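You operate a simulated robot arm through the tools that you are given. There is no shell and no other tool.

The job below is to be done with a simulated two-armed robot. You get a single attempt, and the scene is never put back.

Task
Check that the blind runs freely: down to teal, then up to yellow.
Fine: its red bar meets each band on the post; free the crank lock first, set it again at the end.

It is judged by the outcome, as a careful person would: the job done as asked, and still so three seconds after it is handed in. It fails if anything else is knocked over, pushed out of place, dropped, spilled or broken.

Robot
Two 7-joint arms with fingered hands on one trunk that stands fixed in place. Base frame: the origin is at the foot of the trunk, x ahead of it, y to its left, z up. Lengths are in m, angles in rad, forces in N, time in s.
The left shoulder is at [0.07, 0.169, 1.368], the right one opposite. With the tool pointing down near the work surface each hand reaches from about 0.22 to 0.68 m from the base axis, measured 20 degrees to its own side. Payload 3.4 kg a hand.
Tool frame (each hand has its own): the origin (TCP) lies between the finger pads and is the grasp point; the fingertips stand 0.023 m ahead of it; z points along the fingers, y is the line along which they close. Largest opening 0.116 m; the body of the gripper starts 0.065 m behind the TCP. The gripper is a hand of 4 fingers: y runs from the thumb to the fingers, the wrist lies at [0, 0, -0.211] in the tool frame, and closing takes about 1.5 s.
Orientation is that of the tool frame in the base frame, as a unit quaternion [x, y, z, w]. With the fingers straight down and closing along the base's y, the tool's x points along the base's -x, its y along +y and its z along -z.

Tools
- The arms move only by the tool send_rows. It takes "left_moves", "right_moves" or both (then of equal length, played together; a hand with none holds still); each is a list of rows, each an object (a shift or turn left out is 0, a gripper value left out holds the last) with "linear": the shift along the base's x, y, z in m, a list of three; "dr": the turn, a rotation vector about the base's x, y, z in rad, a list of three. In form: [{"linear": [x, y, z], "dr": [wx, wy, wz]}, ...]. A call has 1 to 20 rows; each row shifts and turns the commanded pose from where the row before left it. "left_hand" and "right_hand" are, for a hand that has rows, the opening, from 0 (shut) to 1 (fully open), set as the call begins (left out, the last holds). Each row takes 0.2 s and may step no farther than 0.05 m and 0.15 rad from the row before; otherwise, or with a gripper value out of range, the whole call is refused. A pose out of reach is approached as far as the arm can. The call stops where the force on the tool passes 50 N (or 10 N more than at its start, if that is more) or the arm is blocked; 0.2 s more then pass. Each finger travels about 0.153 m/s and halts on what it meets, pressing with about 22 N; the grip force reading is that of the motor and also rises with nothing between the fingers. The clock runs only during rows and for 0.2 s after the last one: add rows that do not move to give the fingers time. It gives the time, the measured TCP pose, the force on the tool (base axes), the opening and the grip force at its end, in the units of the frame above (readings bear some noise), with the torque about the TCP (base axes, N m) and any sound that the robot's microphone picked up, and new pictures: "show" is both (left out), scene, wrist or none (wrist: the cameras of the hands that moved).
- Cameras (640 x 400 px; columns grow to the right, rows downward): "scene" is now at [0.1245, 0.0542, 1.6256]; the picture's right is [0.58, -0.82, 0.00], its down [-0.23, -0.17, -0.96] and it looks along [0.78, 0.55, -0.29] (base axes); focal length 309 px, centre (320, 200). "left" rides on the left gripper at [-0.068, 0.001, -0.09] in its tool frame; the picture's right is [-0.01, -1.00, 0.00], its down [0.80, -0.01, -0.61] and it looks along [0.61, -0.01, 0.80] (tool axes); focal length 251 px, centre (320, 200). "right" rides on the right gripper at [0.068, 0, -0.09] in its tool frame; the picture's right is [-0.01, 1.00, 0.00], its down [-0.79, -0.01, -0.61] and it looks along [-0.61, 0.00, 0.79] (tool axes); focal length 251 px, centre (320, 200). There is no depth. A picture from a camera that has moved, and an enlarged one, comes with that camera's place and axes in the base frame and with its lens.
- raise_lower(by): slides the trunk up (or, below 0, down) by that many m; the arms and the scene camera ride with it, the base frame stays. It gives what a move gives, with no picture.
- finger_targets(finger1, finger2, finger3, thumb_bend, hand): sets how far each is bent, from 0 (flat) to 1 (curled in); at 0.3 the hand is open as for a grip, at 0.7 the pads meet at the TCP. One left out holds its place. A second passes; each finger stops where it meets its share of the squeeze, and holds until it gets a number again. A gripper value or a shape takes the hand back. It gives what a move gives, with no picture; readings hold the bend of each and the force on the fingers (four entries, about 0 where the hand has none), thumb and palm.
- hand_shape(shape, hand): the hand has 4 fingers and takes this shape, open, in about a second: jaw (thumb against the fingers, like two jaws); tri (thumb and two fingers); tip (a fingertip pinch); poke (one finger out to press); point (the index stretched); flat (the hand flat); cup (the hand cupped); fist (a fist). The gripper value then closes the fingers along that shape, each until it touches; the sizes above hold for jaw. It gives what a move gives, with no picture.
- aim_head(pan, tilt): turns the head with the scene camera to pan (to the left, within 1.501 rad either way) and tilt (down, from -0.506 to 1.204), counted from straight ahead of the robot. It gives what a move gives, and a new picture of the scene camera.
- close_up(camera, box): a new picture of the part [left, top, right, bottom] of that camera's present view, enlarged. It takes no simulated time.
- close_job(): hands the job in; it is judged then, once.

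Nothing tells you positions but the pictures and the camera data. Unless the task says otherwise, let go and move clear before handing in.

The tools are called after ">>>" as name(argument=value, ...) on one line, values as JSON. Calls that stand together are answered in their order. send_rows: Moves the arms, as the interface text tells. Its arguments: {"type":"object","properties":{"left_moves":{"type":"array","items":{"type":"object","properties":{"linear":{"type":"array","items":{"type":"number"}},"dr":{"type":"array","items":{"type":"number"}}}}},"left_hand":{"type":"number"},"right_moves":{"type":"array","items":{"type":"object","properties":{"linear":{"type":"array","items":{"type":"number"}},"dr":{"type":"array","items":{"type":"number"}}}}},"right_hand":{"type":"number"},"show":{"type":"string","enum":["both","scene","wrist","none"]}},"required":[]} The other tools are called the same way: raise_lower (by) slides the trunk up or down; hand_shape (shape, hand) gives the hand a shape; finger_targets (finger1, finger2, finger3, thumb_bend, hand) moves the fingers one by one; aim_head (pan, tilt) turns the head that bears the scene camera; close_up (camera, box) takes an enlarged picture of a part of a camera's view; close_job () hands the job in.

At the start:

```text
clock: 0.0
left_tcp_pos: [0.2677, 0.3896, 1.4411]
left_tcp_rot: [0.0, 1.0, 0.0, 0.0]
left_wrist_force: [0.6, 0.6, -0.2]
left_torque: [0.02, -0.03, 0.01]
left_grip_width: 0.1159
left_finger_force: 0.0
left_shape: jaw
left_bend: [0.3, 0.3, 0.3, 0.3]
left_finger forces: [0.0, 0.1, 0.0, 0.1, 0.1, 0.0]
right_tcp_pos: [0.3425, 0.0557, 1.5358]
right_tcp_rot: [0.0, 1.0, 0.0, -0.001]
right_wrist_force: [0.0, -0.5, 0.5]
right_torque: [0.01, -0.03, -0.02]
right_grip_width: 0.1161
right_finger_force: 0.1
right_shape: jaw
right_bend: [0.3, 0.3, 0.3, 0.3]
right_finger forces: [0.0, 0.0, 0.1, 0.1, 0.1, 0.0]
trunk travel left (down, up): [-0.875, 0.065]
head pan, tilt: [0.616, 0.29]
```

scene: 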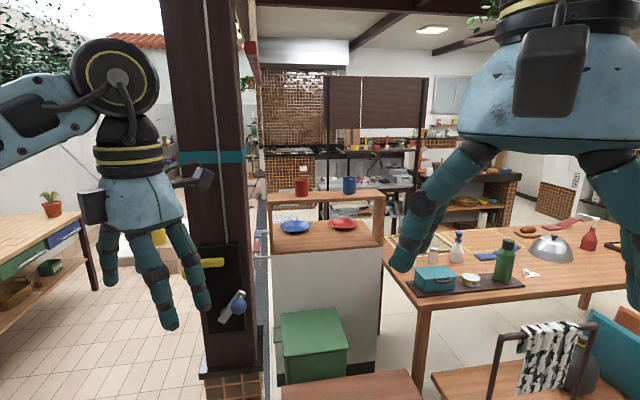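
right: 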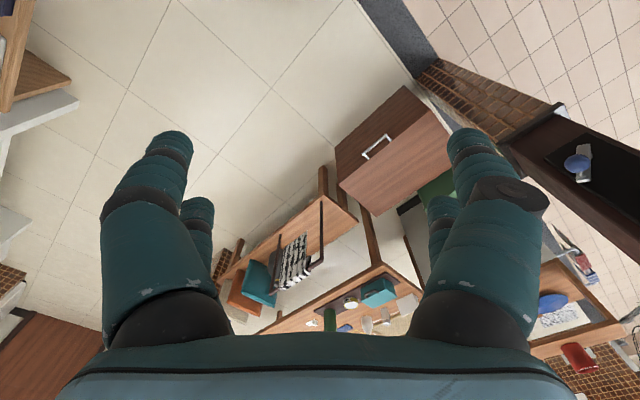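
left: 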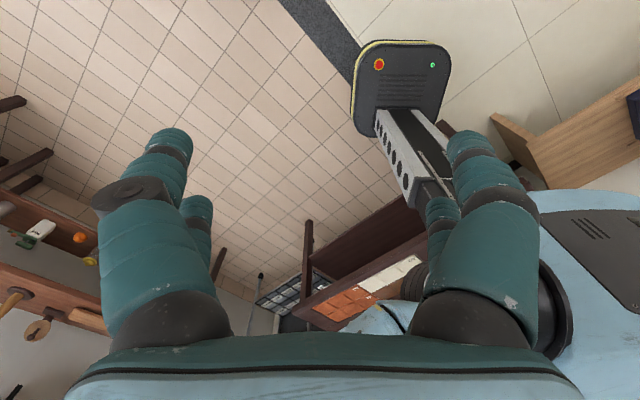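

I see a dark wooden post left of centre with a teal band high up and a yellow band lower down, plus a black plate carrying a crank with a blue knob. I'll enlarge these and look around for the blind and its red bar.

>>> close_up(camera="scene", box=[150, 220, 290, 340])

>>> close_up(camera="scene", box=[150, 0, 290, 200])

>>> close_up(camera="scene", box=[300, 50, 460, 150])

```text
3.33 times, centred on (220, 280) of scene
camera zoom: at [0.1245, 0.0542, 1.6256], right [0.58, -0.82, 0.0], down [-0.23, -0.17, -0.96], along [0.78, 0.55, -0.29], focal length 1030 px, centre (653, -67)
```

zoom: 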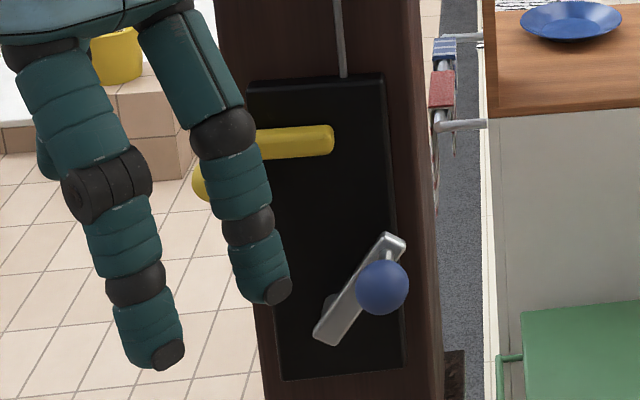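

```text
2.00 times, centred on (220, 100) of scene
camera zoom: at [0.1245, 0.0542, 1.6256], right [0.58, -0.82, 0.0], down [-0.23, -0.17, -0.96], along [0.78, 0.55, -0.29], focal length 618 px, centre (520, 400)
```

zoom: 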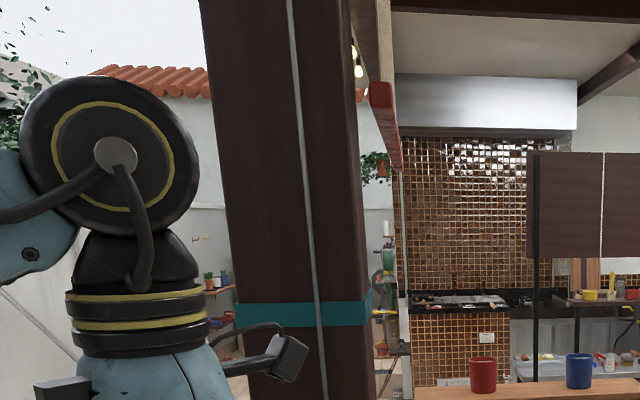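

```text
4.00 times, centred on (380, 100) of scene
camera zoom: at [0.1245, 0.0542, 1.6256], right [0.58, -0.82, 0.0], down [-0.23, -0.17, -0.96], along [0.78, 0.55, -0.29], focal length 1236 px, centre (80, 600)
```

zoom: 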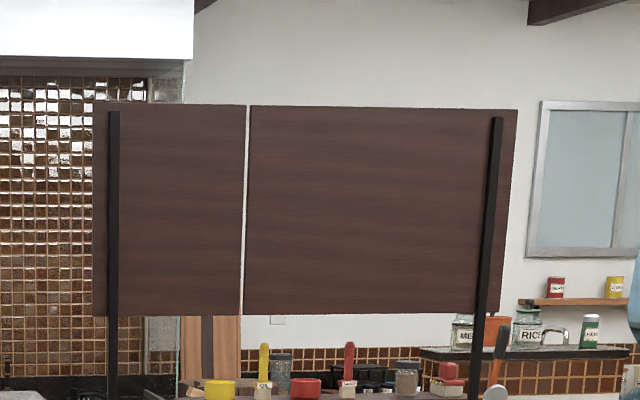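

The red bar of the blind shows edge-on to the right of the post, high up, and a yellow lever on the plate is probably the lock. I'll tilt the head up to find the yellow band and the whole blind.

>>> aim_head(pan=0.75, tilt=-0.35)

```text
clock: 1.0
left_tcp_pos: [0.2689, 0.3895, 1.4393]
left_tcp_rot: [0.0, 1.0, 0.0, 0.0]
left_wrist_force: [0.9, 0.2, -1.0]
left_torque: [-0.05, 0.0, -0.01]
left_grip_width: 0.116
left_finger_force: 0.1
left_shape: jaw
left_bend: [0.3, 0.3, 0.3, 0.3]
left_finger forces: [0.0, 0.0, 0.0, 0.1, 0.1, 0.0]
right_tcp_pos: [0.3425, 0.0563, 1.5356]
right_tcp_rot: [0.0, 1.0, 0.001, 0.001]
right_wrist_force: [-0.5, -0.5, -0.2]
right_torque: [0.03, -0.01, -0.01]
right_grip_width: 0.116
right_finger_force: 0.2
right_shape: jaw
right_bend: [0.3, 0.3, 0.3, 0.3]
right_finger forces: [0.1, 0.1, 0.0, 0.0, 0.1, 0.0]
trunk travel left (down, up): [-0.875, 0.065]
head pan, tilt: [0.75, -0.351]
camera scene: at [0.1039, 0.052, 1.6818], right [0.68, -0.73, 0.0], down [0.25, 0.23, -0.94], along [0.69, 0.64, 0.34], focal length 309 px, centre (320, 200)
```

scene: 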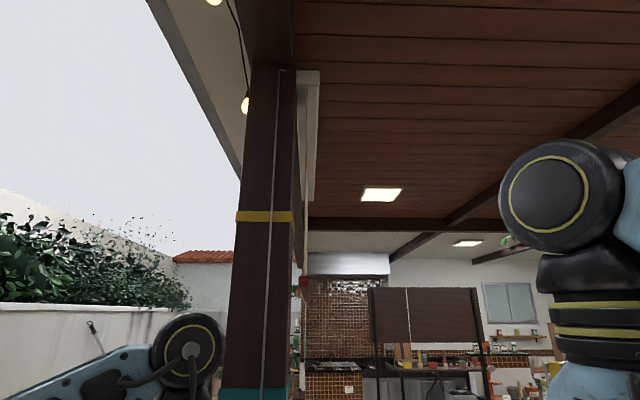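

The yellow band is high on the post and the teal band lower; the red bar currently hangs between them. I'll enlarge.

>>> close_up(camera="scene", box=[220, 50, 340, 210])

>>> close_up(camera="scene", box=[220, 200, 340, 400])

>>> aim_head(pan=0.75, tilt=0.5)

```text
2.50 times, centred on (280, 130) of scene
camera zoom: at [0.1039, 0.052, 1.6818], right [0.68, -0.73, 0.0], down [0.25, 0.23, -0.94], along [0.69, 0.64, 0.34], focal length 772 px, centre (420, 375)
```

zoom: 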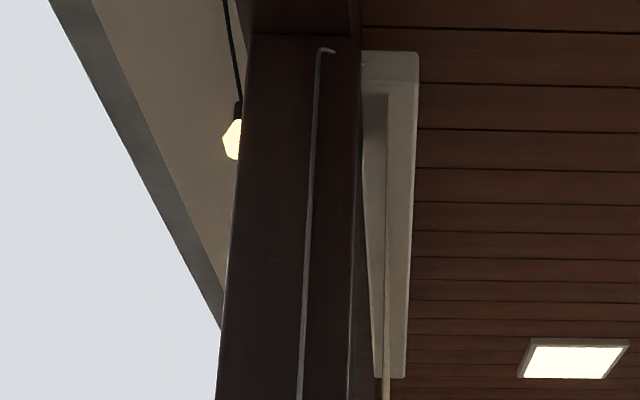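

```text
2.00 times, centred on (280, 300) of scene
camera zoom: at [0.1039, 0.052, 1.6818], right [0.68, -0.73, 0.0], down [0.25, 0.23, -0.94], along [0.69, 0.64, 0.34], focal length 618 px, centre (400, 0)
```

zoom: 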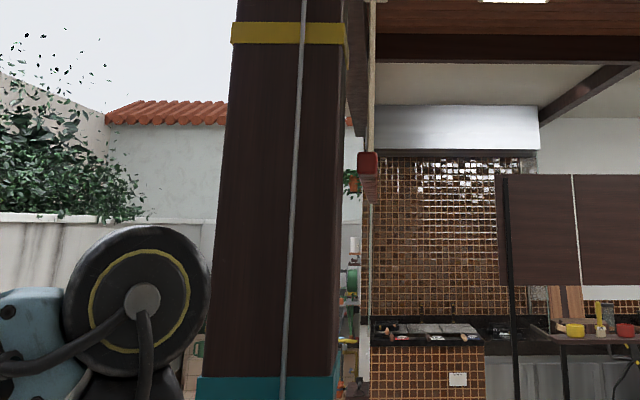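

```text
clock: 2.2
left_tcp_pos: [0.2685, 0.3896, 1.4406]
left_tcp_rot: [-0.001, 1.0, 0.001, 0.0]
left_wrist_force: [-0.9, -0.1, 1.1]
left_torque: [-0.03, -0.01, 0.01]
left_grip_width: 0.1161
left_finger_force: 0.1
left_shape: jaw
left_bend: [0.3, 0.3, 0.3, 0.3]
left_finger forces: [0.1, 0.0, 0.0, 0.0, 0.0, 0.0]
right_tcp_pos: [0.3433, 0.0549, 1.5361]
right_tcp_rot: [0.0, 1.0, -0.001, 0.0]
right_wrist_force: [0.9, 0.7, 0.4]
right_torque: [0.01, 0.03, 0.02]
right_grip_width: 0.116
right_finger_force: 0.1
right_shape: jaw
right_bend: [0.3, 0.3, 0.3, 0.3]
right_finger forces: [0.0, 0.1, 0.1, 0.0, 0.1, 0.1]
trunk travel left (down, up): [-0.875, 0.065]
head pan, tilt: [0.75, 0.499]
camera scene: at [0.1148, 0.0623, 1.6064], right [0.68, -0.73, 0.0], down [-0.35, -0.33, -0.88], along [0.64, 0.6, -0.48], focal length 309 px, centre (320, 200)
```

scene: 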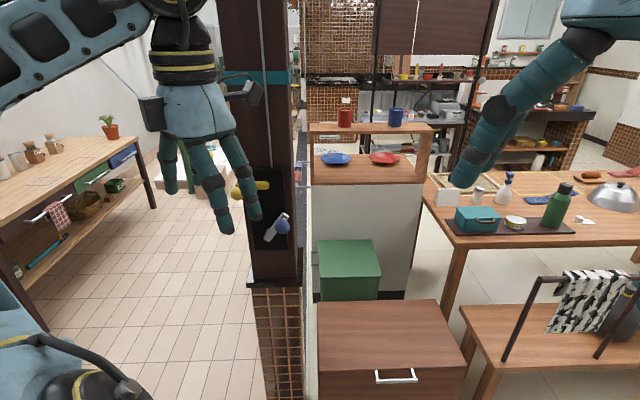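

The plate with crank and lock lever is on the post's face toward me, roughly at (0.55, 0.6, 1.15). I'll take larger views of it.

>>> close_up(camera="scene", box=[210, 150, 310, 290])

>>> close_up(camera="right", box=[500, 80, 640, 220])

>>> close_up(camera="scene", box=[210, 0, 330, 150])

```text
2.86 times, centred on (260, 220) of scene
camera zoom: at [0.1148, 0.0623, 1.6064], right [0.68, -0.73, 0.0], down [-0.35, -0.33, -0.88], along [0.64, 0.6, -0.48], focal length 882 px, centre (491, 143)
```

zoom: 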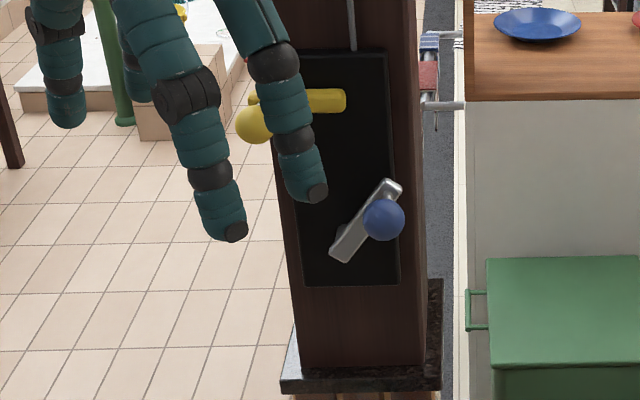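

```text
2.86 times, centred on (570, 150) of right
camera zoom: at [0.2738, 0.0567, 1.6256], right [0.01, 1.0, 0.0], down [0.79, -0.01, 0.61], along [0.61, 0.0, -0.79], focal length 718 px, centre (-394, 343)
```

zoom: 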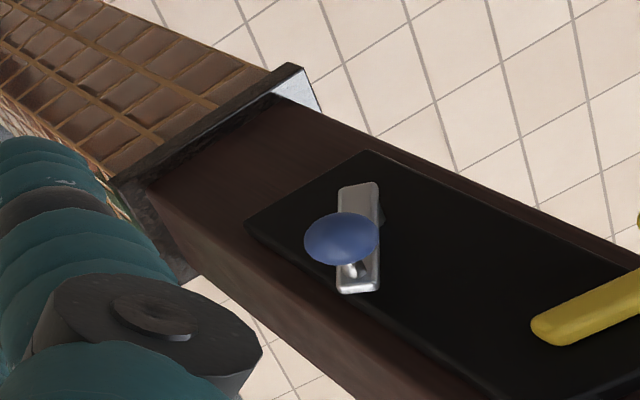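

```text
2.67 times, centred on (270, 75) of scene
camera zoom: at [0.1148, 0.0623, 1.6064], right [0.68, -0.73, 0.0], down [-0.35, -0.33, -0.88], along [0.64, 0.6, -0.48], focal length 824 px, centre (453, 533)
```

zoom: 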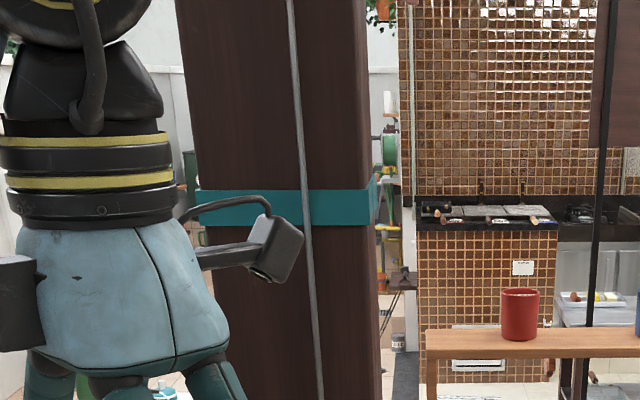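

The plate on the post faces me at a yaw of about 0.6 rad, with the knob near (0.537, 0.59, 1.165) and the lock lever above it near z 1.25. The teal band is at about z 1.51, the yellow at about 1.92, and the bar now at about 1.75. I'll bring the left hand down to point horizontally at the post, below my line of sight.

>>> send_rows(left_moves=[{"linear": [0.007, 0.008, -0.028], "dr": [0, -0.1428, 0]}, {"linear": [0.007, 0.008, -0.028], "dr": [0, -0.1428, 0]}, {"linear": [0.007, 0.008, -0.028], "dr": [0, -0.1428, 0]}, {"linear": [0.007, 0.008, -0.028], "dr": [0, -0.1428, 0]}, {"linear": [0.007, 0.008, -0.028], "dr": [0, -0.1428, 0]}, {"linear": [0.007, 0.008, -0.028], "dr": [0, -0.1428, 0]}, {"linear": [0.007, 0.008, -0.028], "dr": [0, -0.1428, 0]}, {"linear": [0.007, 0.008, -0.028], "dr": [0, -0.1428, 0]}, {"linear": [0.007, 0.008, -0.028], "dr": [0, -0.1428, 0]}, {"linear": [0.007, 0.008, -0.028], "dr": [0, -0.1428, 0]}, {"linear": [0.007, 0.008, -0.028], "dr": [0, -0.1428, 0]}, {"linear": [0.007, 0.008, -0.028], "dr": [0, 0, 0.15]}, {"linear": [0.007, 0.008, -0.028], "dr": [0, 0, 0.15]}, {"linear": [0.007, 0.008, -0.028], "dr": [0, 0, 0.15]}, {"linear": [0.007, 0.008, -0.028], "dr": [0, 0, 0.15]}], show="both")

```text
clock: 5.4
left_tcp_pos: [0.3992, 0.5831, 1.1559]
left_tcp_rot: [-0.209, 0.676, 0.209, 0.675]
left_wrist_force: [0.5, -1.0, 0.3]
left_torque: [0.02, 0.02, 0.02]
left_grip_width: 0.116
left_finger_force: 0.0
left_shape: jaw
left_bend: [0.3, 0.3, 0.3, 0.3]
left_finger forces: [0.1, 0.1, 0.0, 0.0, 0.0, 0.1]
left hand out of reach, approached as far as the arm can: row 6, 7, 10, 11, 12, 13, 14, 15
right_tcp_pos: [0.3424, 0.0563, 1.5352]
right_tcp_rot: [0.0, 1.0, 0.0, 0.0]
right_wrist_force: [0.2, 1.1, -0.3]
right_torque: [0.03, -0.02, 0.02]
right_grip_width: 0.1162
right_finger_force: 0.0
right_shape: jaw
right_bend: [0.3, 0.3, 0.3, 0.3]
right_finger forces: [0.0, 0.0, 0.0, 0.0, 0.0, 0.1]
trunk travel left (down, up): [-0.875, 0.065]
head pan, tilt: [0.75, 0.499]
camera scene: at [0.1155, 0.0622, 1.6063], right [0.68, -0.73, 0.0], down [-0.35, -0.33, -0.88], along [0.64, 0.6, -0.48], focal length 309 px, centre (320, 200)
camera left: at [0.3244, 0.5336, 1.2251], right [0.57, -0.82, 0.01], down [-0.5, -0.35, -0.79], along [0.66, 0.45, -0.61], focal length 251 px, centre (320, 200)
```

scene: 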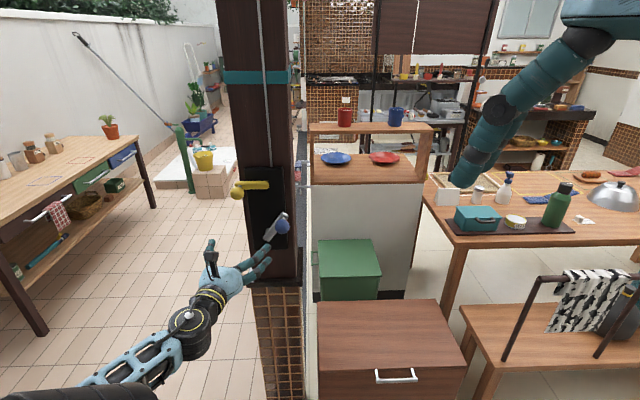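
left: 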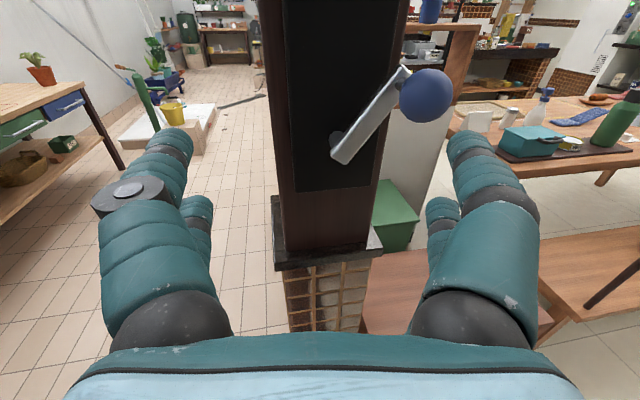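

The left hand now points horizontally at the post and everything is visible: the yellow lever ends in a ball on its left, and the crank arm rises to the upper right with the blue knob. I'll enlarge both views for accurate positions.

>>> close_up(camera="left", box=[240, 0, 480, 280])

>>> close_up(camera="scene", box=[220, 150, 310, 250])

>>> close_up(camera="scene", box=[200, 0, 330, 100])

```text
1.43 times, centred on (360, 140) of left
camera zoom: at [0.3244, 0.5336, 1.2251], right [0.57, -0.82, 0.01], down [-0.5, -0.35, -0.79], along [0.66, 0.45, -0.61], focal length 359 px, centre (263, 286)
```

zoom: 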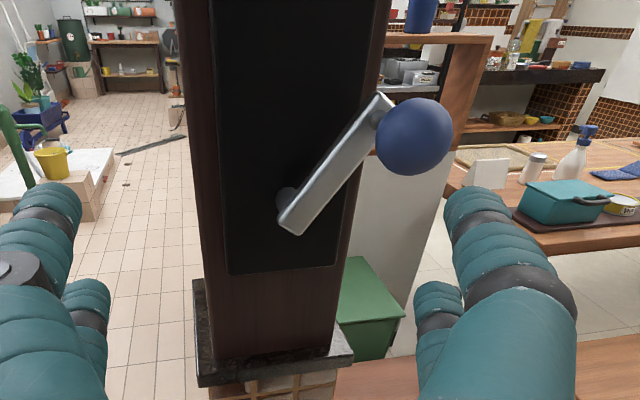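

```text
4.00 times, centred on (265, 200) of scene
camera zoom: at [0.1155, 0.0622, 1.6063], right [0.68, -0.73, 0.0], down [-0.35, -0.33, -0.88], along [0.64, 0.6, -0.48], focal length 1236 px, centre (540, 200)
```

zoom: 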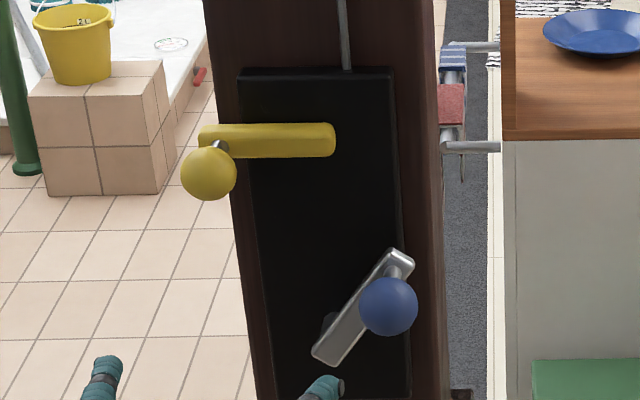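

```text
4.00 times, centred on (265, 50) of scene
camera zoom: at [0.1155, 0.0622, 1.6063], right [0.68, -0.73, 0.0], down [-0.35, -0.33, -0.88], along [0.64, 0.6, -0.48], focal length 1236 px, centre (540, 800)
```

zoom: 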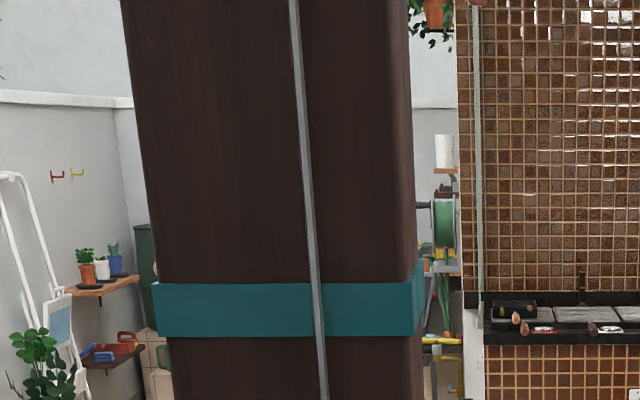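

The post face turns out to be at a yaw of about 0.77. I now place the crank pivot near (0.52, 0.64, 1.12), the knob at (0.530, 0.579, 1.173), and the lever ball near (0.455, 0.645, 1.272). Since the last move was partly out of reach, I'll make a small test move to check how the commanded pose behaves.

>>> send_rows(left_moves=[{"linear": [0, 0, 0.02], "dr": [0, 0, 0.15]}, {"linear": [0, 0, 0]}], show="none")

```text
clock: 6.0
left_tcp_pos: [0.4006, 0.5832, 1.1765]
left_tcp_rot: [-0.259, 0.658, 0.259, 0.658]
left_wrist_force: [0.3, -0.3, 0.0]
left_torque: [-0.01, -0.03, -0.04]
left_grip_width: 0.1159
left_finger_force: 0.1
left_shape: jaw
left_bend: [0.3, 0.3, 0.3, 0.3]
left_finger forces: [0.0, 0.1, 0.1, 0.0, 0.0, 0.0]
right_tcp_pos: [0.345, 0.0565, 1.5352]
right_tcp_rot: [0.0, 1.0, 0.0, -0.001]
right_wrist_force: [0.1, 0.0, 0.3]
right_torque: [-0.02, 0.03, -0.01]
right_grip_width: 0.1159
right_finger_force: 0.1
right_shape: jaw
right_bend: [0.3, 0.3, 0.3, 0.3]
right_finger forces: [0.1, 0.1, 0.0, 0.0, 0.0, 0.1]
trunk travel left (down, up): [-0.875, 0.065]
head pan, tilt: [0.75, 0.499]
```

The commanded pose follows the actual one, so moves are reliable. Now I'll raise the hand in front of the yellow lever's ball, still well back from it.

>>> send_rows(left_moves=[{"linear": [0, 0.003, 0.03]}, {"linear": [0, 0.003, 0.03]}, {"linear": [0, 0.003, 0.03]}, {"linear": [0, 0, 0.005]}], show="both")

```text
clock: 7.0
left_tcp_pos: [0.3982, 0.5935, 1.2698]
left_tcp_rot: [-0.259, 0.659, 0.258, 0.658]
left_wrist_force: [1.1, 0.3, -0.8]
left_torque: [-0.01, 0.04, 0.0]
left_grip_width: 0.1156
left_finger_force: 0.1
left_shape: jaw
left_bend: [0.3, 0.3, 0.3, 0.3]
left_finger forces: [0.0, 0.0, 0.0, 0.1, 0.0, 0.0]
right_tcp_pos: [0.3415, 0.0565, 1.5357]
right_tcp_rot: [0.0, 1.0, 0.0, 0.0]
right_wrist_force: [0.0, 0.0, -0.3]
right_torque: [-0.02, -0.02, -0.01]
right_grip_width: 0.1159
right_finger_force: 0.1
right_shape: jaw
right_bend: [0.3, 0.3, 0.3, 0.3]
right_finger forces: [0.1, 0.1, 0.1, 0.0, 0.1, 0.1]
trunk travel left (down, up): [-0.875, 0.065]
head pan, tilt: [0.75, 0.499]
camera scene: at [0.1147, 0.0622, 1.6063], right [0.68, -0.73, 0.0], down [-0.35, -0.33, -0.88], along [0.64, 0.6, -0.48], focal length 309 px, centre (320, 200)
camera left: at [0.3322, 0.5326, 1.3383], right [0.68, -0.73, 0.01], down [-0.44, -0.42, -0.79], along [0.58, 0.54, -0.61], focal length 251 px, centre (320, 200)
```

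scene: 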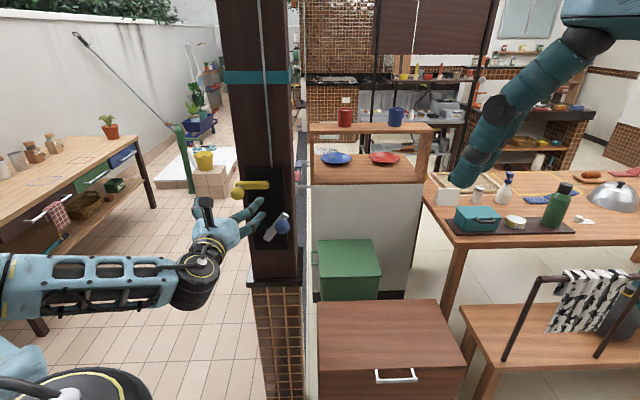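
left: 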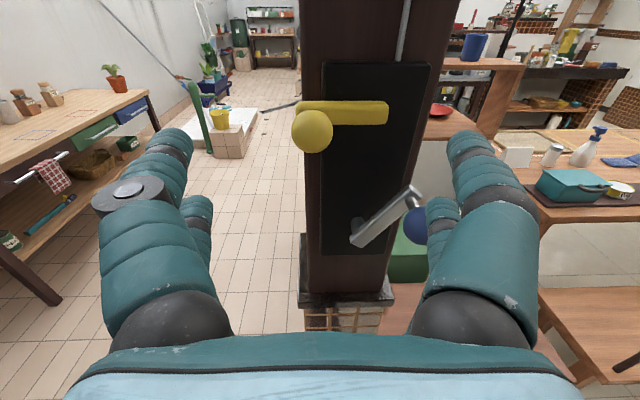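

The lever ball triangulates to about (0.464, 0.660, 1.264), straight ahead of the left hand. I'll advance slowly until the finger pads sit around it.

>>> send_rows(left_moves=[{"linear": [0.0141, 0.0146, -0.002]}, {"linear": [0.0141, 0.0146, -0.002]}, {"linear": [0.0141, 0.0146, -0.002]}, {"linear": [0.0141, 0.0146, 0]}], show="both")

```text
clock: 8.0
left_tcp_pos: [0.4555, 0.652, 1.2653]
left_tcp_rot: [-0.26, 0.658, 0.258, 0.658]
left_wrist_force: [0.4, 0.0, -0.2]
left_torque: [0.05, -0.01, 0.0]
left_grip_width: 0.1159
left_finger_force: 0.0
left_shape: jaw
left_bend: [0.3, 0.3, 0.3, 0.3]
left_finger forces: [0.0, 0.0, 0.0, 0.0, 0.1, 0.0]
right_tcp_pos: [0.3427, 0.0557, 1.5361]
right_tcp_rot: [-0.001, 1.0, 0.0, 0.001]
right_wrist_force: [0.2, -0.9, 0.6]
right_torque: [0.03, 0.02, 0.01]
right_grip_width: 0.1155
right_finger_force: 0.2
right_shape: jaw
right_bend: [0.3, 0.3, 0.3, 0.3]
right_finger forces: [0.0, 0.0, 0.1, 0.1, 0.0, 0.0]
trunk travel left (down, up): [-0.875, 0.065]
head pan, tilt: [0.75, 0.499]
camera scene: at [0.1157, 0.0628, 1.6062], right [0.68, -0.73, 0.0], down [-0.35, -0.33, -0.88], along [0.64, 0.6, -0.48], focal length 309 px, centre (320, 200)
camera left: at [0.3877, 0.5924, 1.3326], right [0.68, -0.73, 0.01], down [-0.44, -0.42, -0.79], along [0.58, 0.54, -0.61], focal length 251 px, centre (320, 200)
```

scene: 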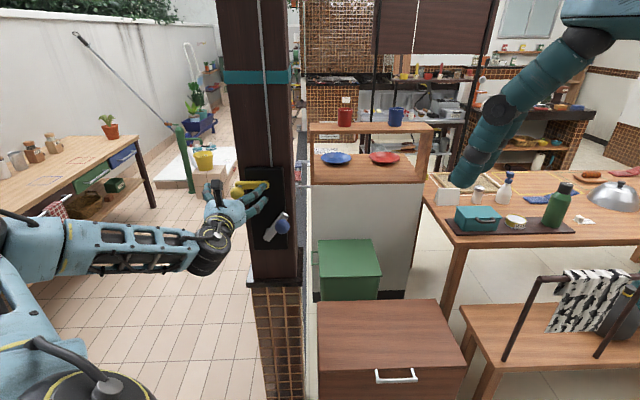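
left: 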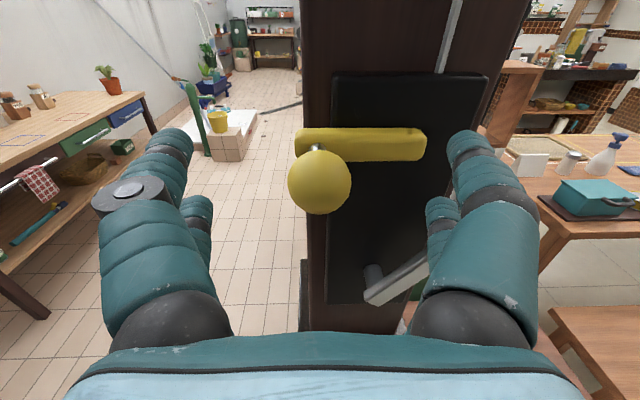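

The ball is centred between the fingers, about 1 cm ahead of the grasp point. I'll advance that last centimetre and close gently on it.

>>> send_rows(left_moves=[{"linear": [0.0072, 0.007, -0.002]}], show="none")

>>> send_rows(left_moves=[{}, {}, {}, {}, {}, {}], left_hand=0.1, show="both")

```text
clock: 8.4
left_tcp_pos: [0.4625, 0.6585, 1.2628]
left_tcp_rot: [-0.26, 0.658, 0.26, 0.658]
left_wrist_force: [0.1, -0.3, 0.2]
left_torque: [0.02, 0.02, -0.03]
left_grip_width: 0.116
left_finger_force: 0.0
left_shape: jaw
left_bend: [0.3, 0.3, 0.3, 0.3]
left_finger forces: [0.0, 0.1, 0.1, 0.1, 0.0, 0.0]
right_tcp_pos: [0.3432, 0.0564, 1.5353]
right_tcp_rot: [0.0, 1.0, 0.001, 0.0]
right_wrist_force: [0.0, 0.0, -0.6]
right_torque: [0.0, 0.02, -0.01]
right_grip_width: 0.1161
right_finger_force: 0.0
right_shape: jaw
right_bend: [0.3, 0.3, 0.3, 0.3]
right_finger forces: [0.1, 0.1, 0.1, 0.0, 0.0, 0.0]
trunk travel left (down, up): [-0.875, 0.065]
head pan, tilt: [0.75, 0.499]
```

```text
clock: 9.8
left_tcp_pos: [0.4618, 0.6602, 1.263]
left_tcp_rot: [-0.26, 0.657, 0.26, 0.658]
left_wrist_force: [0.1, 0.3, -0.2]
left_torque: [-0.03, 0.03, 0.02]
left_grip_width: 0.0122
left_finger_force: 0.1
left_shape: jaw
left_bend: [0.72, 0.71, 0.72, 0.74]
left_finger forces: [0.0, 0.8, 0.5, 0.0, 0.0, 0.0]
right_tcp_pos: [0.3421, 0.0573, 1.5364]
right_tcp_rot: [0.0, 1.0, 0.0, 0.0]
right_wrist_force: [0.6, -0.2, 0.2]
right_torque: [0.0, 0.02, 0.0]
right_grip_width: 0.1158
right_finger_force: 0.1
right_shape: jaw
right_bend: [0.3, 0.3, 0.3, 0.3]
right_finger forces: [0.0, 0.0, 0.1, 0.0, 0.0, 0.1]
trunk travel left (down, up): [-0.875, 0.065]
head pan, tilt: [0.75, 0.499]
camera scene: at [0.115, 0.0626, 1.6063], right [0.68, -0.73, 0.0], down [-0.35, -0.33, -0.88], along [0.64, 0.6, -0.48], focal length 309 px, centre (320, 200)
camera left: at [0.3952, 0.5988, 1.3304], right [0.68, -0.73, 0.01], down [-0.44, -0.42, -0.79], along [0.58, 0.54, -0.61], focal length 251 px, centre (320, 200)
```

scene: 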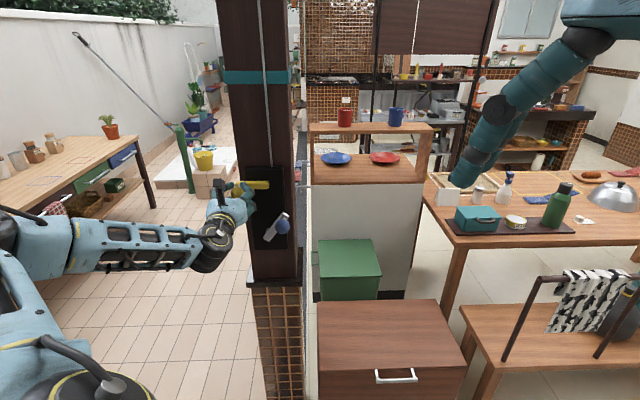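
left: 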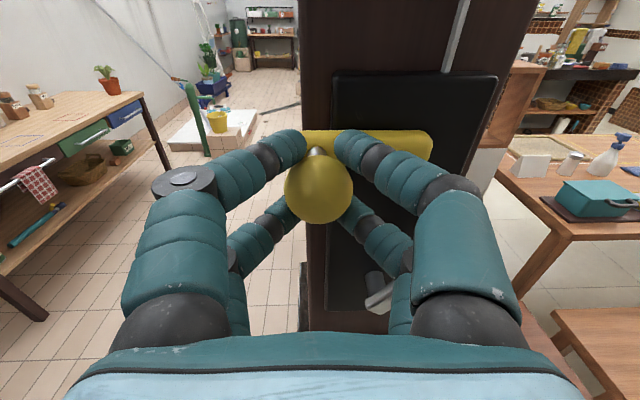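

The fingers have caged the yellow ball and its stem. I'll try lifting the lever a little along its arc, pivoting near the right end of the bar, and watch the force.

>>> send_rows(left_moves=[{"linear": [0.0006, -0.0006, 0.01]}, {"linear": [0.002, -0.002, 0.01]}, {}], show="wrist")

```text
clock: 10.6
left_tcp_pos: [0.4646, 0.6582, 1.2814]
left_tcp_rot: [-0.26, 0.658, 0.259, 0.658]
left_wrist_force: [0.3, 1.6, -1.9]
left_torque: [0.02, 0.02, 0.02]
left_grip_width: 0.0119
left_finger_force: 0.1
left_shape: jaw
left_bend: [0.72, 0.71, 0.71, 0.74]
left_finger forces: [0.0, 1.3, 1.3, 0.1, 0.0, 0.0]
right_tcp_pos: [0.3428, 0.0576, 1.5355]
right_tcp_rot: [0.0, 1.0, 0.0, 0.0]
right_wrist_force: [0.8, 0.0, -0.3]
right_torque: [-0.04, 0.0, 0.02]
right_grip_width: 0.1156
right_finger_force: 0.0
right_shape: jaw
right_bend: [0.3, 0.3, 0.3, 0.3]
right_finger forces: [0.0, 0.0, 0.1, 0.1, 0.0, 0.0]
trunk travel left (down, up): [-0.875, 0.065]
head pan, tilt: [0.75, 0.499]
camera left: at [0.3981, 0.5963, 1.3503], right [0.68, -0.73, 0.01], down [-0.44, -0.42, -0.79], along [0.58, 0.54, -0.61], focal length 251 px, centre (320, 200)
```

left: 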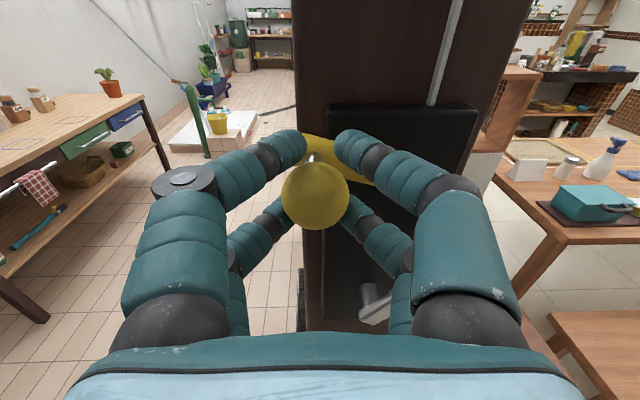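

The lever turns upward easily with only about 2 N. I'll continue along the arc in small steps and check.

>>> send_rows(left_moves=[{"linear": [0.0054, -0.0055, 0.0154]}, {"linear": [0.0071, -0.0073, 0.0111]}, {"linear": [0.0089, -0.0092, 0.0082]}, {}], show="both")

```text
clock: 11.6
left_tcp_pos: [0.4837, 0.6378, 1.3181]
left_tcp_rot: [-0.261, 0.658, 0.259, 0.657]
left_wrist_force: [-7.5, 6.9, -5.2]
left_torque: [-0.01, 0.07, 0.14]
left_grip_width: 0.0141
left_finger_force: 0.1
left_shape: jaw
left_bend: [0.72, 0.65, 0.72, 0.74]
left_finger forces: [0.0, 10.8, 0.0, 0.0, 0.0, 0.0]
right_tcp_pos: [0.3405, 0.0602, 1.5363]
right_tcp_rot: [0.0, 1.0, -0.001, 0.002]
right_wrist_force: [0.4, -0.2, 0.2]
right_torque: [0.0, 0.0, -0.02]
right_grip_width: 0.116
right_finger_force: 0.1
right_shape: jaw
right_bend: [0.3, 0.3, 0.3, 0.3]
right_finger forces: [0.1, 0.0, 0.0, 0.1, 0.0, 0.0]
trunk travel left (down, up): [-0.875, 0.065]
head pan, tilt: [0.75, 0.499]
camera scene: at [0.1121, 0.0667, 1.6063], right [0.68, -0.73, 0.0], down [-0.35, -0.33, -0.88], along [0.64, 0.6, -0.48], focal length 309 px, centre (320, 200)
camera left: at [0.4176, 0.5772, 1.3849], right [0.68, -0.73, 0.01], down [-0.44, -0.42, -0.79], along [0.58, 0.54, -0.61], focal length 251 px, centre (320, 200)
```

scene: 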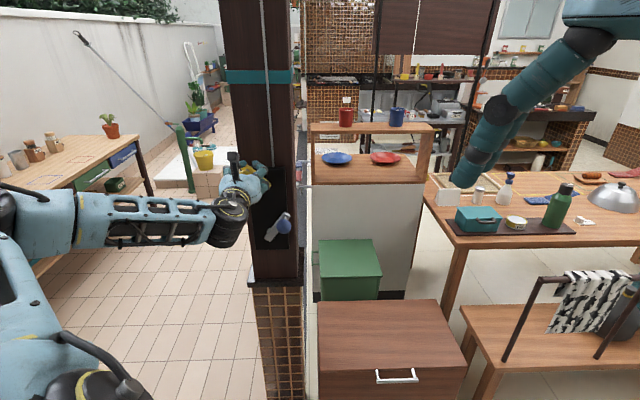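
left: 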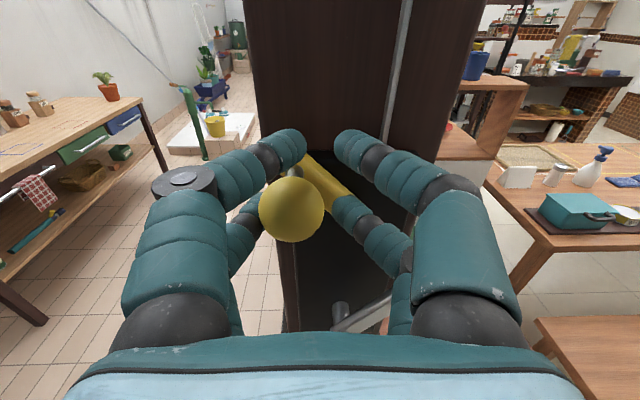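

The lever is around 40–50° up, and the ball lags to the left, so its radius is larger than I assumed. I'll correct the arc by going up more before going right.

>>> send_rows(left_moves=[{"linear": [-0.0024, 0.0024, 0.006]}, {"linear": [0.0037, -0.0038, 0.006]}, {"linear": [0.0037, -0.0038, 0.003]}, {}], show="wrist")

>>> close_up(camera="scene", box=[200, 130, 320, 250])

```text
clock: 12.6
left_tcp_pos: [0.4883, 0.6335, 1.3319]
left_tcp_rot: [-0.261, 0.657, 0.259, 0.658]
left_wrist_force: [-6.0, 14.6, 0.6]
left_torque: [0.3, 0.15, -0.1]
left_grip_width: 0.0249
left_finger_force: 0.0
left_shape: jaw
left_bend: [0.72, 0.59, 0.72, 0.74]
left_finger forces: [0.0, 13.1, 0.0, 0.1, 0.0, 0.1]
right_tcp_pos: [0.3397, 0.0618, 1.5368]
right_tcp_rot: [0.001, 1.0, -0.002, 0.001]
right_wrist_force: [-0.8, 0.6, -0.8]
right_torque: [-0.02, 0.0, 0.04]
right_grip_width: 0.1159
right_finger_force: 0.1
right_shape: jaw
right_bend: [0.3, 0.3, 0.3, 0.3]
right_finger forces: [0.1, 0.1, 0.1, 0.0, 0.1, 0.0]
trunk travel left (down, up): [-0.875, 0.065]
head pan, tilt: [0.75, 0.499]
camera left: at [0.4222, 0.573, 1.4005], right [0.68, -0.73, 0.01], down [-0.44, -0.42, -0.8], along [0.59, 0.54, -0.61], focal length 251 px, centre (320, 200)
```

left: 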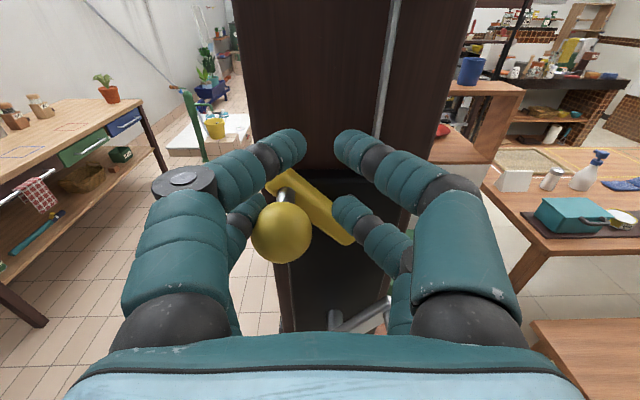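

```text
3.33 times, centred on (260, 190) of scene
camera zoom: at [0.1117, 0.0683, 1.6064], right [0.68, -0.73, 0.0], down [-0.35, -0.33, -0.88], along [0.64, 0.6, -0.48], focal length 1030 px, centre (520, 233)
```

zoom: 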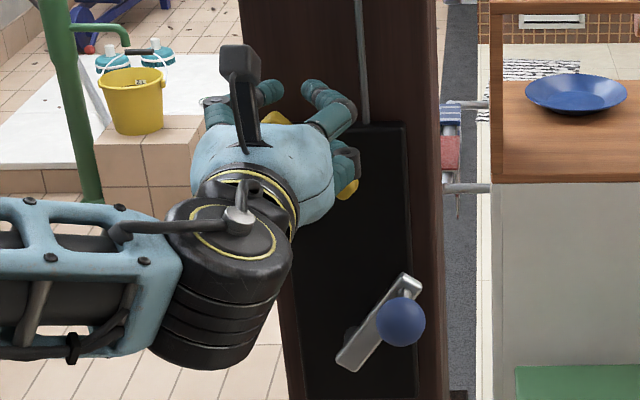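

The lever came to rest about 45° up and stayed there while I pushed with about 10 N along its path, so this looks like its end stop. I'll open the fingers, back away, and look.

>>> send_rows(left_moves=[{"linear": [-0.003, 0.003, 0]}, {}, {}, {}], left_hand=1.0, show="none")

>>> send_rows(left_moves=[{"linear": [-0.0214, -0.0208, 0]}, {"linear": [-0.0214, -0.0208, 0]}, {"linear": [-0.0214, -0.0208, 0]}], show="both")

```text
clock: 13.6
left_tcp_pos: [0.4893, 0.6308, 1.3341]
left_tcp_rot: [-0.26, 0.658, 0.26, 0.657]
left_wrist_force: [-0.9, 0.8, 0.7]
left_torque: [0.02, -0.04, 0.0]
left_grip_width: 0.1157
left_finger_force: 0.2
left_shape: jaw
left_bend: [0.3, 0.3, 0.3, 0.3]
left_finger forces: [0.0, 0.0, 0.0, 0.1, 0.0, 0.0]
right_tcp_pos: [0.3442, 0.0551, 1.5361]
right_tcp_rot: [0.0, 1.0, 0.002, 0.0]
right_wrist_force: [-0.3, -1.1, -0.4]
right_torque: [0.02, 0.03, 0.0]
right_grip_width: 0.1157
right_finger_force: 0.1
right_shape: jaw
right_bend: [0.3, 0.3, 0.3, 0.3]
right_finger forces: [0.0, 0.1, 0.1, 0.0, 0.0, 0.1]
trunk travel left (down, up): [-0.875, 0.065]
head pan, tilt: [0.75, 0.499]
```

```text
clock: 14.4
left_tcp_pos: [0.4224, 0.5689, 1.3343]
left_tcp_rot: [-0.26, 0.657, 0.26, 0.658]
left_wrist_force: [-0.6, -0.9, -0.2]
left_torque: [-0.01, -0.01, 0.0]
left_grip_width: 0.116
left_finger_force: 0.0
left_shape: jaw
left_bend: [0.3, 0.3, 0.3, 0.3]
left_finger forces: [0.1, 0.0, 0.0, 0.0, 0.0, 0.1]
right_tcp_pos: [0.3419, 0.0556, 1.5372]
right_tcp_rot: [0.001, 1.0, 0.001, 0.0]
right_wrist_force: [-1.1, 0.5, -0.1]
right_torque: [0.0, -0.03, 0.01]
right_grip_width: 0.1159
right_finger_force: 0.0
right_shape: jaw
right_bend: [0.3, 0.3, 0.3, 0.3]
right_finger forces: [0.0, 0.0, 0.0, 0.0, 0.0, 0.0]
trunk travel left (down, up): [-0.875, 0.065]
head pan, tilt: [0.75, 0.499]
camera scene: at [0.1145, 0.0609, 1.6064], right [0.68, -0.73, 0.0], down [-0.35, -0.33, -0.88], along [0.64, 0.6, -0.48], focal length 309 px, centre (320, 200)
camera left: at [0.3565, 0.5079, 1.4016], right [0.68, -0.73, 0.01], down [-0.44, -0.42, -0.8], along [0.58, 0.54, -0.61], focal length 251 px, centre (320, 200)
```

scene: 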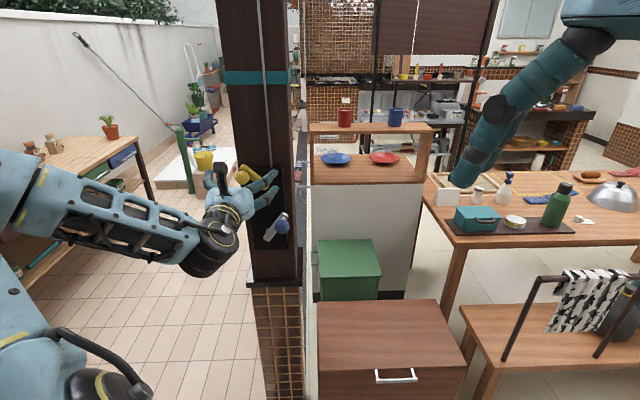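
left: 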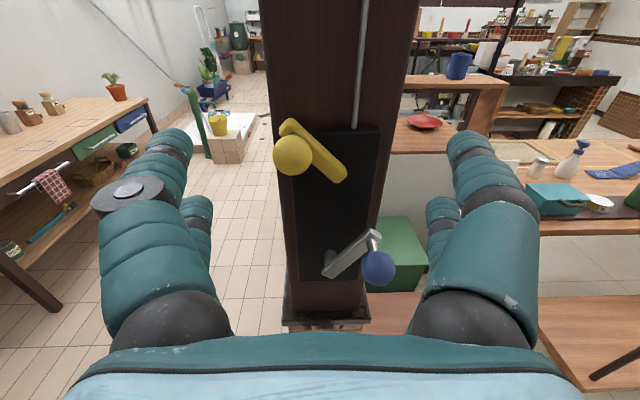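

The lever stays at about 45° up on its own. Next I'll bring the hand in front of the blue crank knob at about (0.529, 0.578, 1.175), keeping it back about 9 cm.

>>> send_rows(left_moves=[{"linear": [0.008, -0.011, -0.032]}, {"linear": [0.008, -0.011, -0.032]}, {"linear": [0.008, -0.011, -0.032]}, {"linear": [0.008, -0.011, -0.032]}, {"linear": [0.008, -0.011, -0.031]}, {}], show="both")

```text
clock: 15.8
left_tcp_pos: [0.465, 0.5146, 1.1746]
left_tcp_rot: [-0.259, 0.658, 0.26, 0.658]
left_wrist_force: [0.7, -0.2, 0.6]
left_torque: [0.01, 0.01, 0.01]
left_grip_width: 0.1158
left_finger_force: 0.2
left_shape: jaw
left_bend: [0.3, 0.3, 0.3, 0.3]
left_finger forces: [0.0, 0.0, 0.1, 0.1, 0.0, 0.0]
right_tcp_pos: [0.3425, 0.0552, 1.5353]
right_tcp_rot: [0.0, 1.0, 0.001, 0.0]
right_wrist_force: [-0.4, -0.3, -0.3]
right_torque: [-0.01, -0.01, 0.01]
right_grip_width: 0.1162
right_finger_force: 0.0
right_shape: jaw
right_bend: [0.3, 0.3, 0.3, 0.3]
right_finger forces: [0.1, 0.0, 0.0, 0.1, 0.0, 0.0]
trunk travel left (down, up): [-0.875, 0.065]
head pan, tilt: [0.75, 0.499]
camera scene: at [0.1145, 0.0618, 1.6064], right [0.68, -0.73, 0.0], down [-0.35, -0.33, -0.88], along [0.64, 0.6, -0.48], focal length 309 px, centre (320, 200)
camera left: at [0.3979, 0.4536, 1.242], right [0.68, -0.73, 0.01], down [-0.44, -0.42, -0.8], along [0.58, 0.54, -0.61], focal length 251 px, centre (320, 200)
```

scene: 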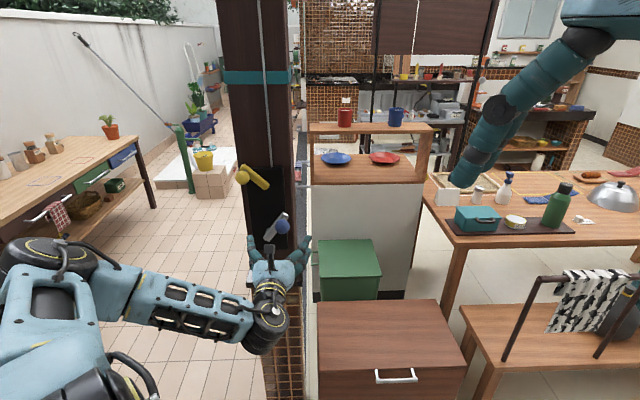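
left: 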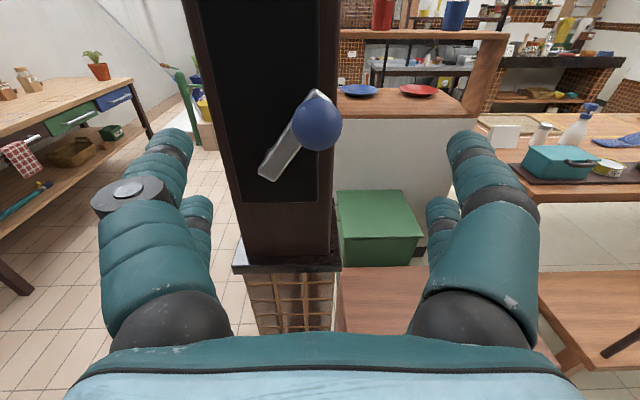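

The knob is centred ahead of the hand. I'll level the head so that it sees the crank, the red bar and both bands together.

>>> aim_head(pan=0.75, tilt=0.02)

>>> close_up(camera="left", box=[220, 60, 380, 220])

>>> close_up(camera="scene", box=[200, 40, 360, 260])

```text
clock: 16.7
left_tcp_pos: [0.4641, 0.515, 1.1748]
left_tcp_rot: [-0.259, 0.658, 0.259, 0.657]
left_wrist_force: [0.3, -1.1, 0.5]
left_torque: [0.01, 0.01, -0.02]
left_grip_width: 0.1161
left_finger_force: 0.0
left_shape: jaw
left_bend: [0.3, 0.3, 0.3, 0.3]
left_finger forces: [0.0, 0.1, 0.0, 0.0, 0.0, 0.1]
right_tcp_pos: [0.3433, 0.0559, 1.5345]
right_tcp_rot: [0.0, 1.0, 0.0, 0.0]
right_wrist_force: [-0.6, -0.7, -0.3]
right_torque: [0.03, 0.03, -0.01]
right_grip_width: 0.1158
right_finger_force: 0.1
right_shape: jaw
right_bend: [0.3, 0.3, 0.3, 0.3]
right_finger forces: [0.0, 0.0, 0.0, 0.0, 0.2, 0.1]
trunk travel left (down, up): [-0.875, 0.065]
head pan, tilt: [0.75, 0.019]
camera scene: at [0.1146, 0.062, 1.6506], right [0.68, -0.73, 0.0], down [-0.01, -0.01, -1.0], along [0.73, 0.68, -0.02], focal length 309 px, centre (320, 200)
```

scene: 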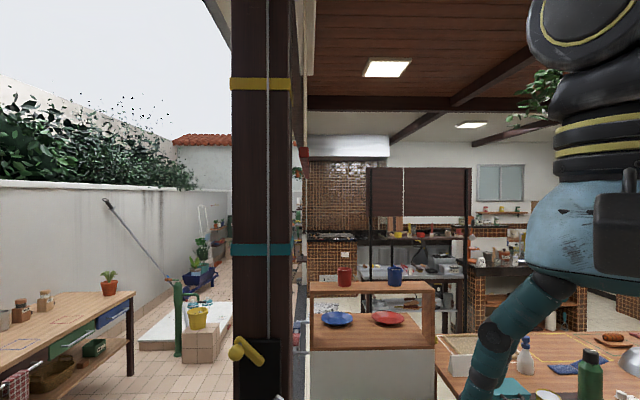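

```text
2.50 times, centred on (300, 140) of left
camera zoom: at [0.3982, 0.4541, 1.2421], right [0.68, -0.73, 0.01], down [-0.44, -0.42, -0.79], along [0.58, 0.54, -0.61], focal length 629 px, centre (370, 350)
```

zoom: 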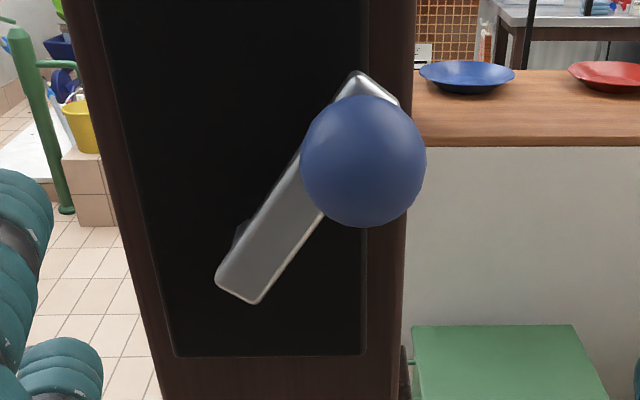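

```text
1.82 times, centred on (280, 150) of scene
camera zoom: at [0.1146, 0.062, 1.6506], right [0.68, -0.73, 0.0], down [-0.01, -0.01, -1.0], along [0.73, 0.68, -0.02], focal length 562 px, centre (393, 291)
```

zoom: 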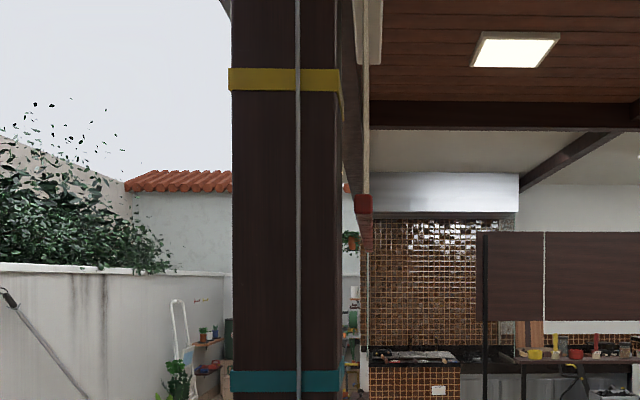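

The view confirms the crank: pivot near u=-0.09 on the plate at z≈1.117, radius about 0.074 m. The bar is between the two bands. I'll advance onto the knob and close around it.

>>> send_rows(left_moves=[{"linear": [0.0158, 0.0153, 0]}, {"linear": [0.0158, 0.0153, 0]}, {"linear": [0.0158, 0.0153, 0]}, {"linear": [0.0144, 0.0139, 0]}], left_hand=1.0, show="wrist")

```text
clock: 17.7
left_tcp_pos: [0.5265, 0.5742, 1.1731]
left_tcp_rot: [-0.26, 0.657, 0.26, 0.658]
left_wrist_force: [0.1, -0.6, -0.4]
left_torque: [-0.01, 0.04, -0.01]
left_grip_width: 0.1157
left_finger_force: 0.0
left_shape: jaw
left_bend: [0.3, 0.3, 0.3, 0.3]
left_finger forces: [0.0, 0.1, 0.1, 0.1, 0.1, 0.1]
right_tcp_pos: [0.3421, 0.0562, 1.5353]
right_tcp_rot: [0.0, 1.0, 0.001, 0.0]
right_wrist_force: [0.0, -1.0, -0.4]
right_torque: [-0.02, -0.05, -0.04]
right_grip_width: 0.1158
right_finger_force: 0.0
right_shape: jaw
right_bend: [0.3, 0.3, 0.3, 0.3]
right_finger forces: [0.0, 0.0, 0.0, 0.0, 0.0, 0.1]
trunk travel left (down, up): [-0.875, 0.065]
head pan, tilt: [0.75, 0.019]
camera left: at [0.4601, 0.5136, 1.2418], right [0.68, -0.73, 0.01], down [-0.44, -0.42, -0.79], along [0.58, 0.54, -0.61], focal length 251 px, centre (320, 200)
```

left: 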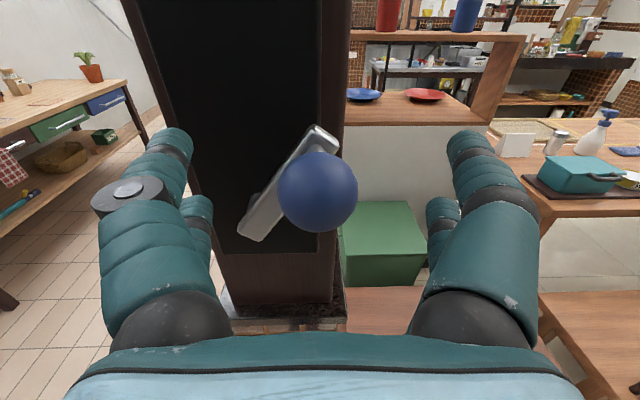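

The knob sits right at the grasp point. I'll close the fingers around it.

>>> send_rows(left_moves=[{}, {}, {}, {}, {}, {}], left_hand=0.0, show="wrist")

```text
clock: 19.1
left_tcp_pos: [0.5281, 0.576, 1.1734]
left_tcp_rot: [-0.26, 0.658, 0.26, 0.658]
left_wrist_force: [6.9, 7.0, 5.5]
left_torque: [-0.05, -0.03, 0.0]
left_grip_width: 0.0022
left_finger_force: 21.7
left_shape: jaw
left_bend: [0.71, 0.72, 0.71, 0.72]
left_finger forces: [28.3, 24.4, 18.9, 0.0, 21.8, 0.1]
right_tcp_pos: [0.3451, 0.0571, 1.5354]
right_tcp_rot: [0.0, 1.0, -0.001, 0.0]
right_wrist_force: [0.8, -0.2, -0.5]
right_torque: [-0.03, 0.0, -0.02]
right_grip_width: 0.116
right_finger_force: 0.0
right_shape: jaw
right_bend: [0.3, 0.3, 0.3, 0.3]
right_finger forces: [0.1, 0.0, 0.0, 0.1, 0.1, 0.0]
trunk travel left (down, up): [-0.875, 0.065]
head pan, tilt: [0.75, 0.019]
camera left: at [0.4608, 0.5144, 1.2417], right [0.68, -0.73, 0.01], down [-0.44, -0.42, -0.79], along [0.58, 0.54, -0.61], focal length 251 px, centre (320, 200)
```

left: 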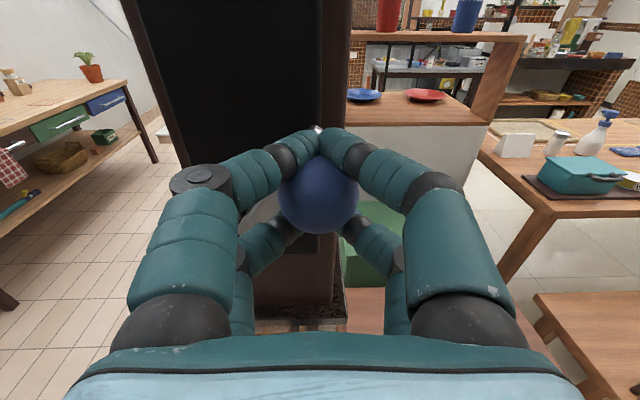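

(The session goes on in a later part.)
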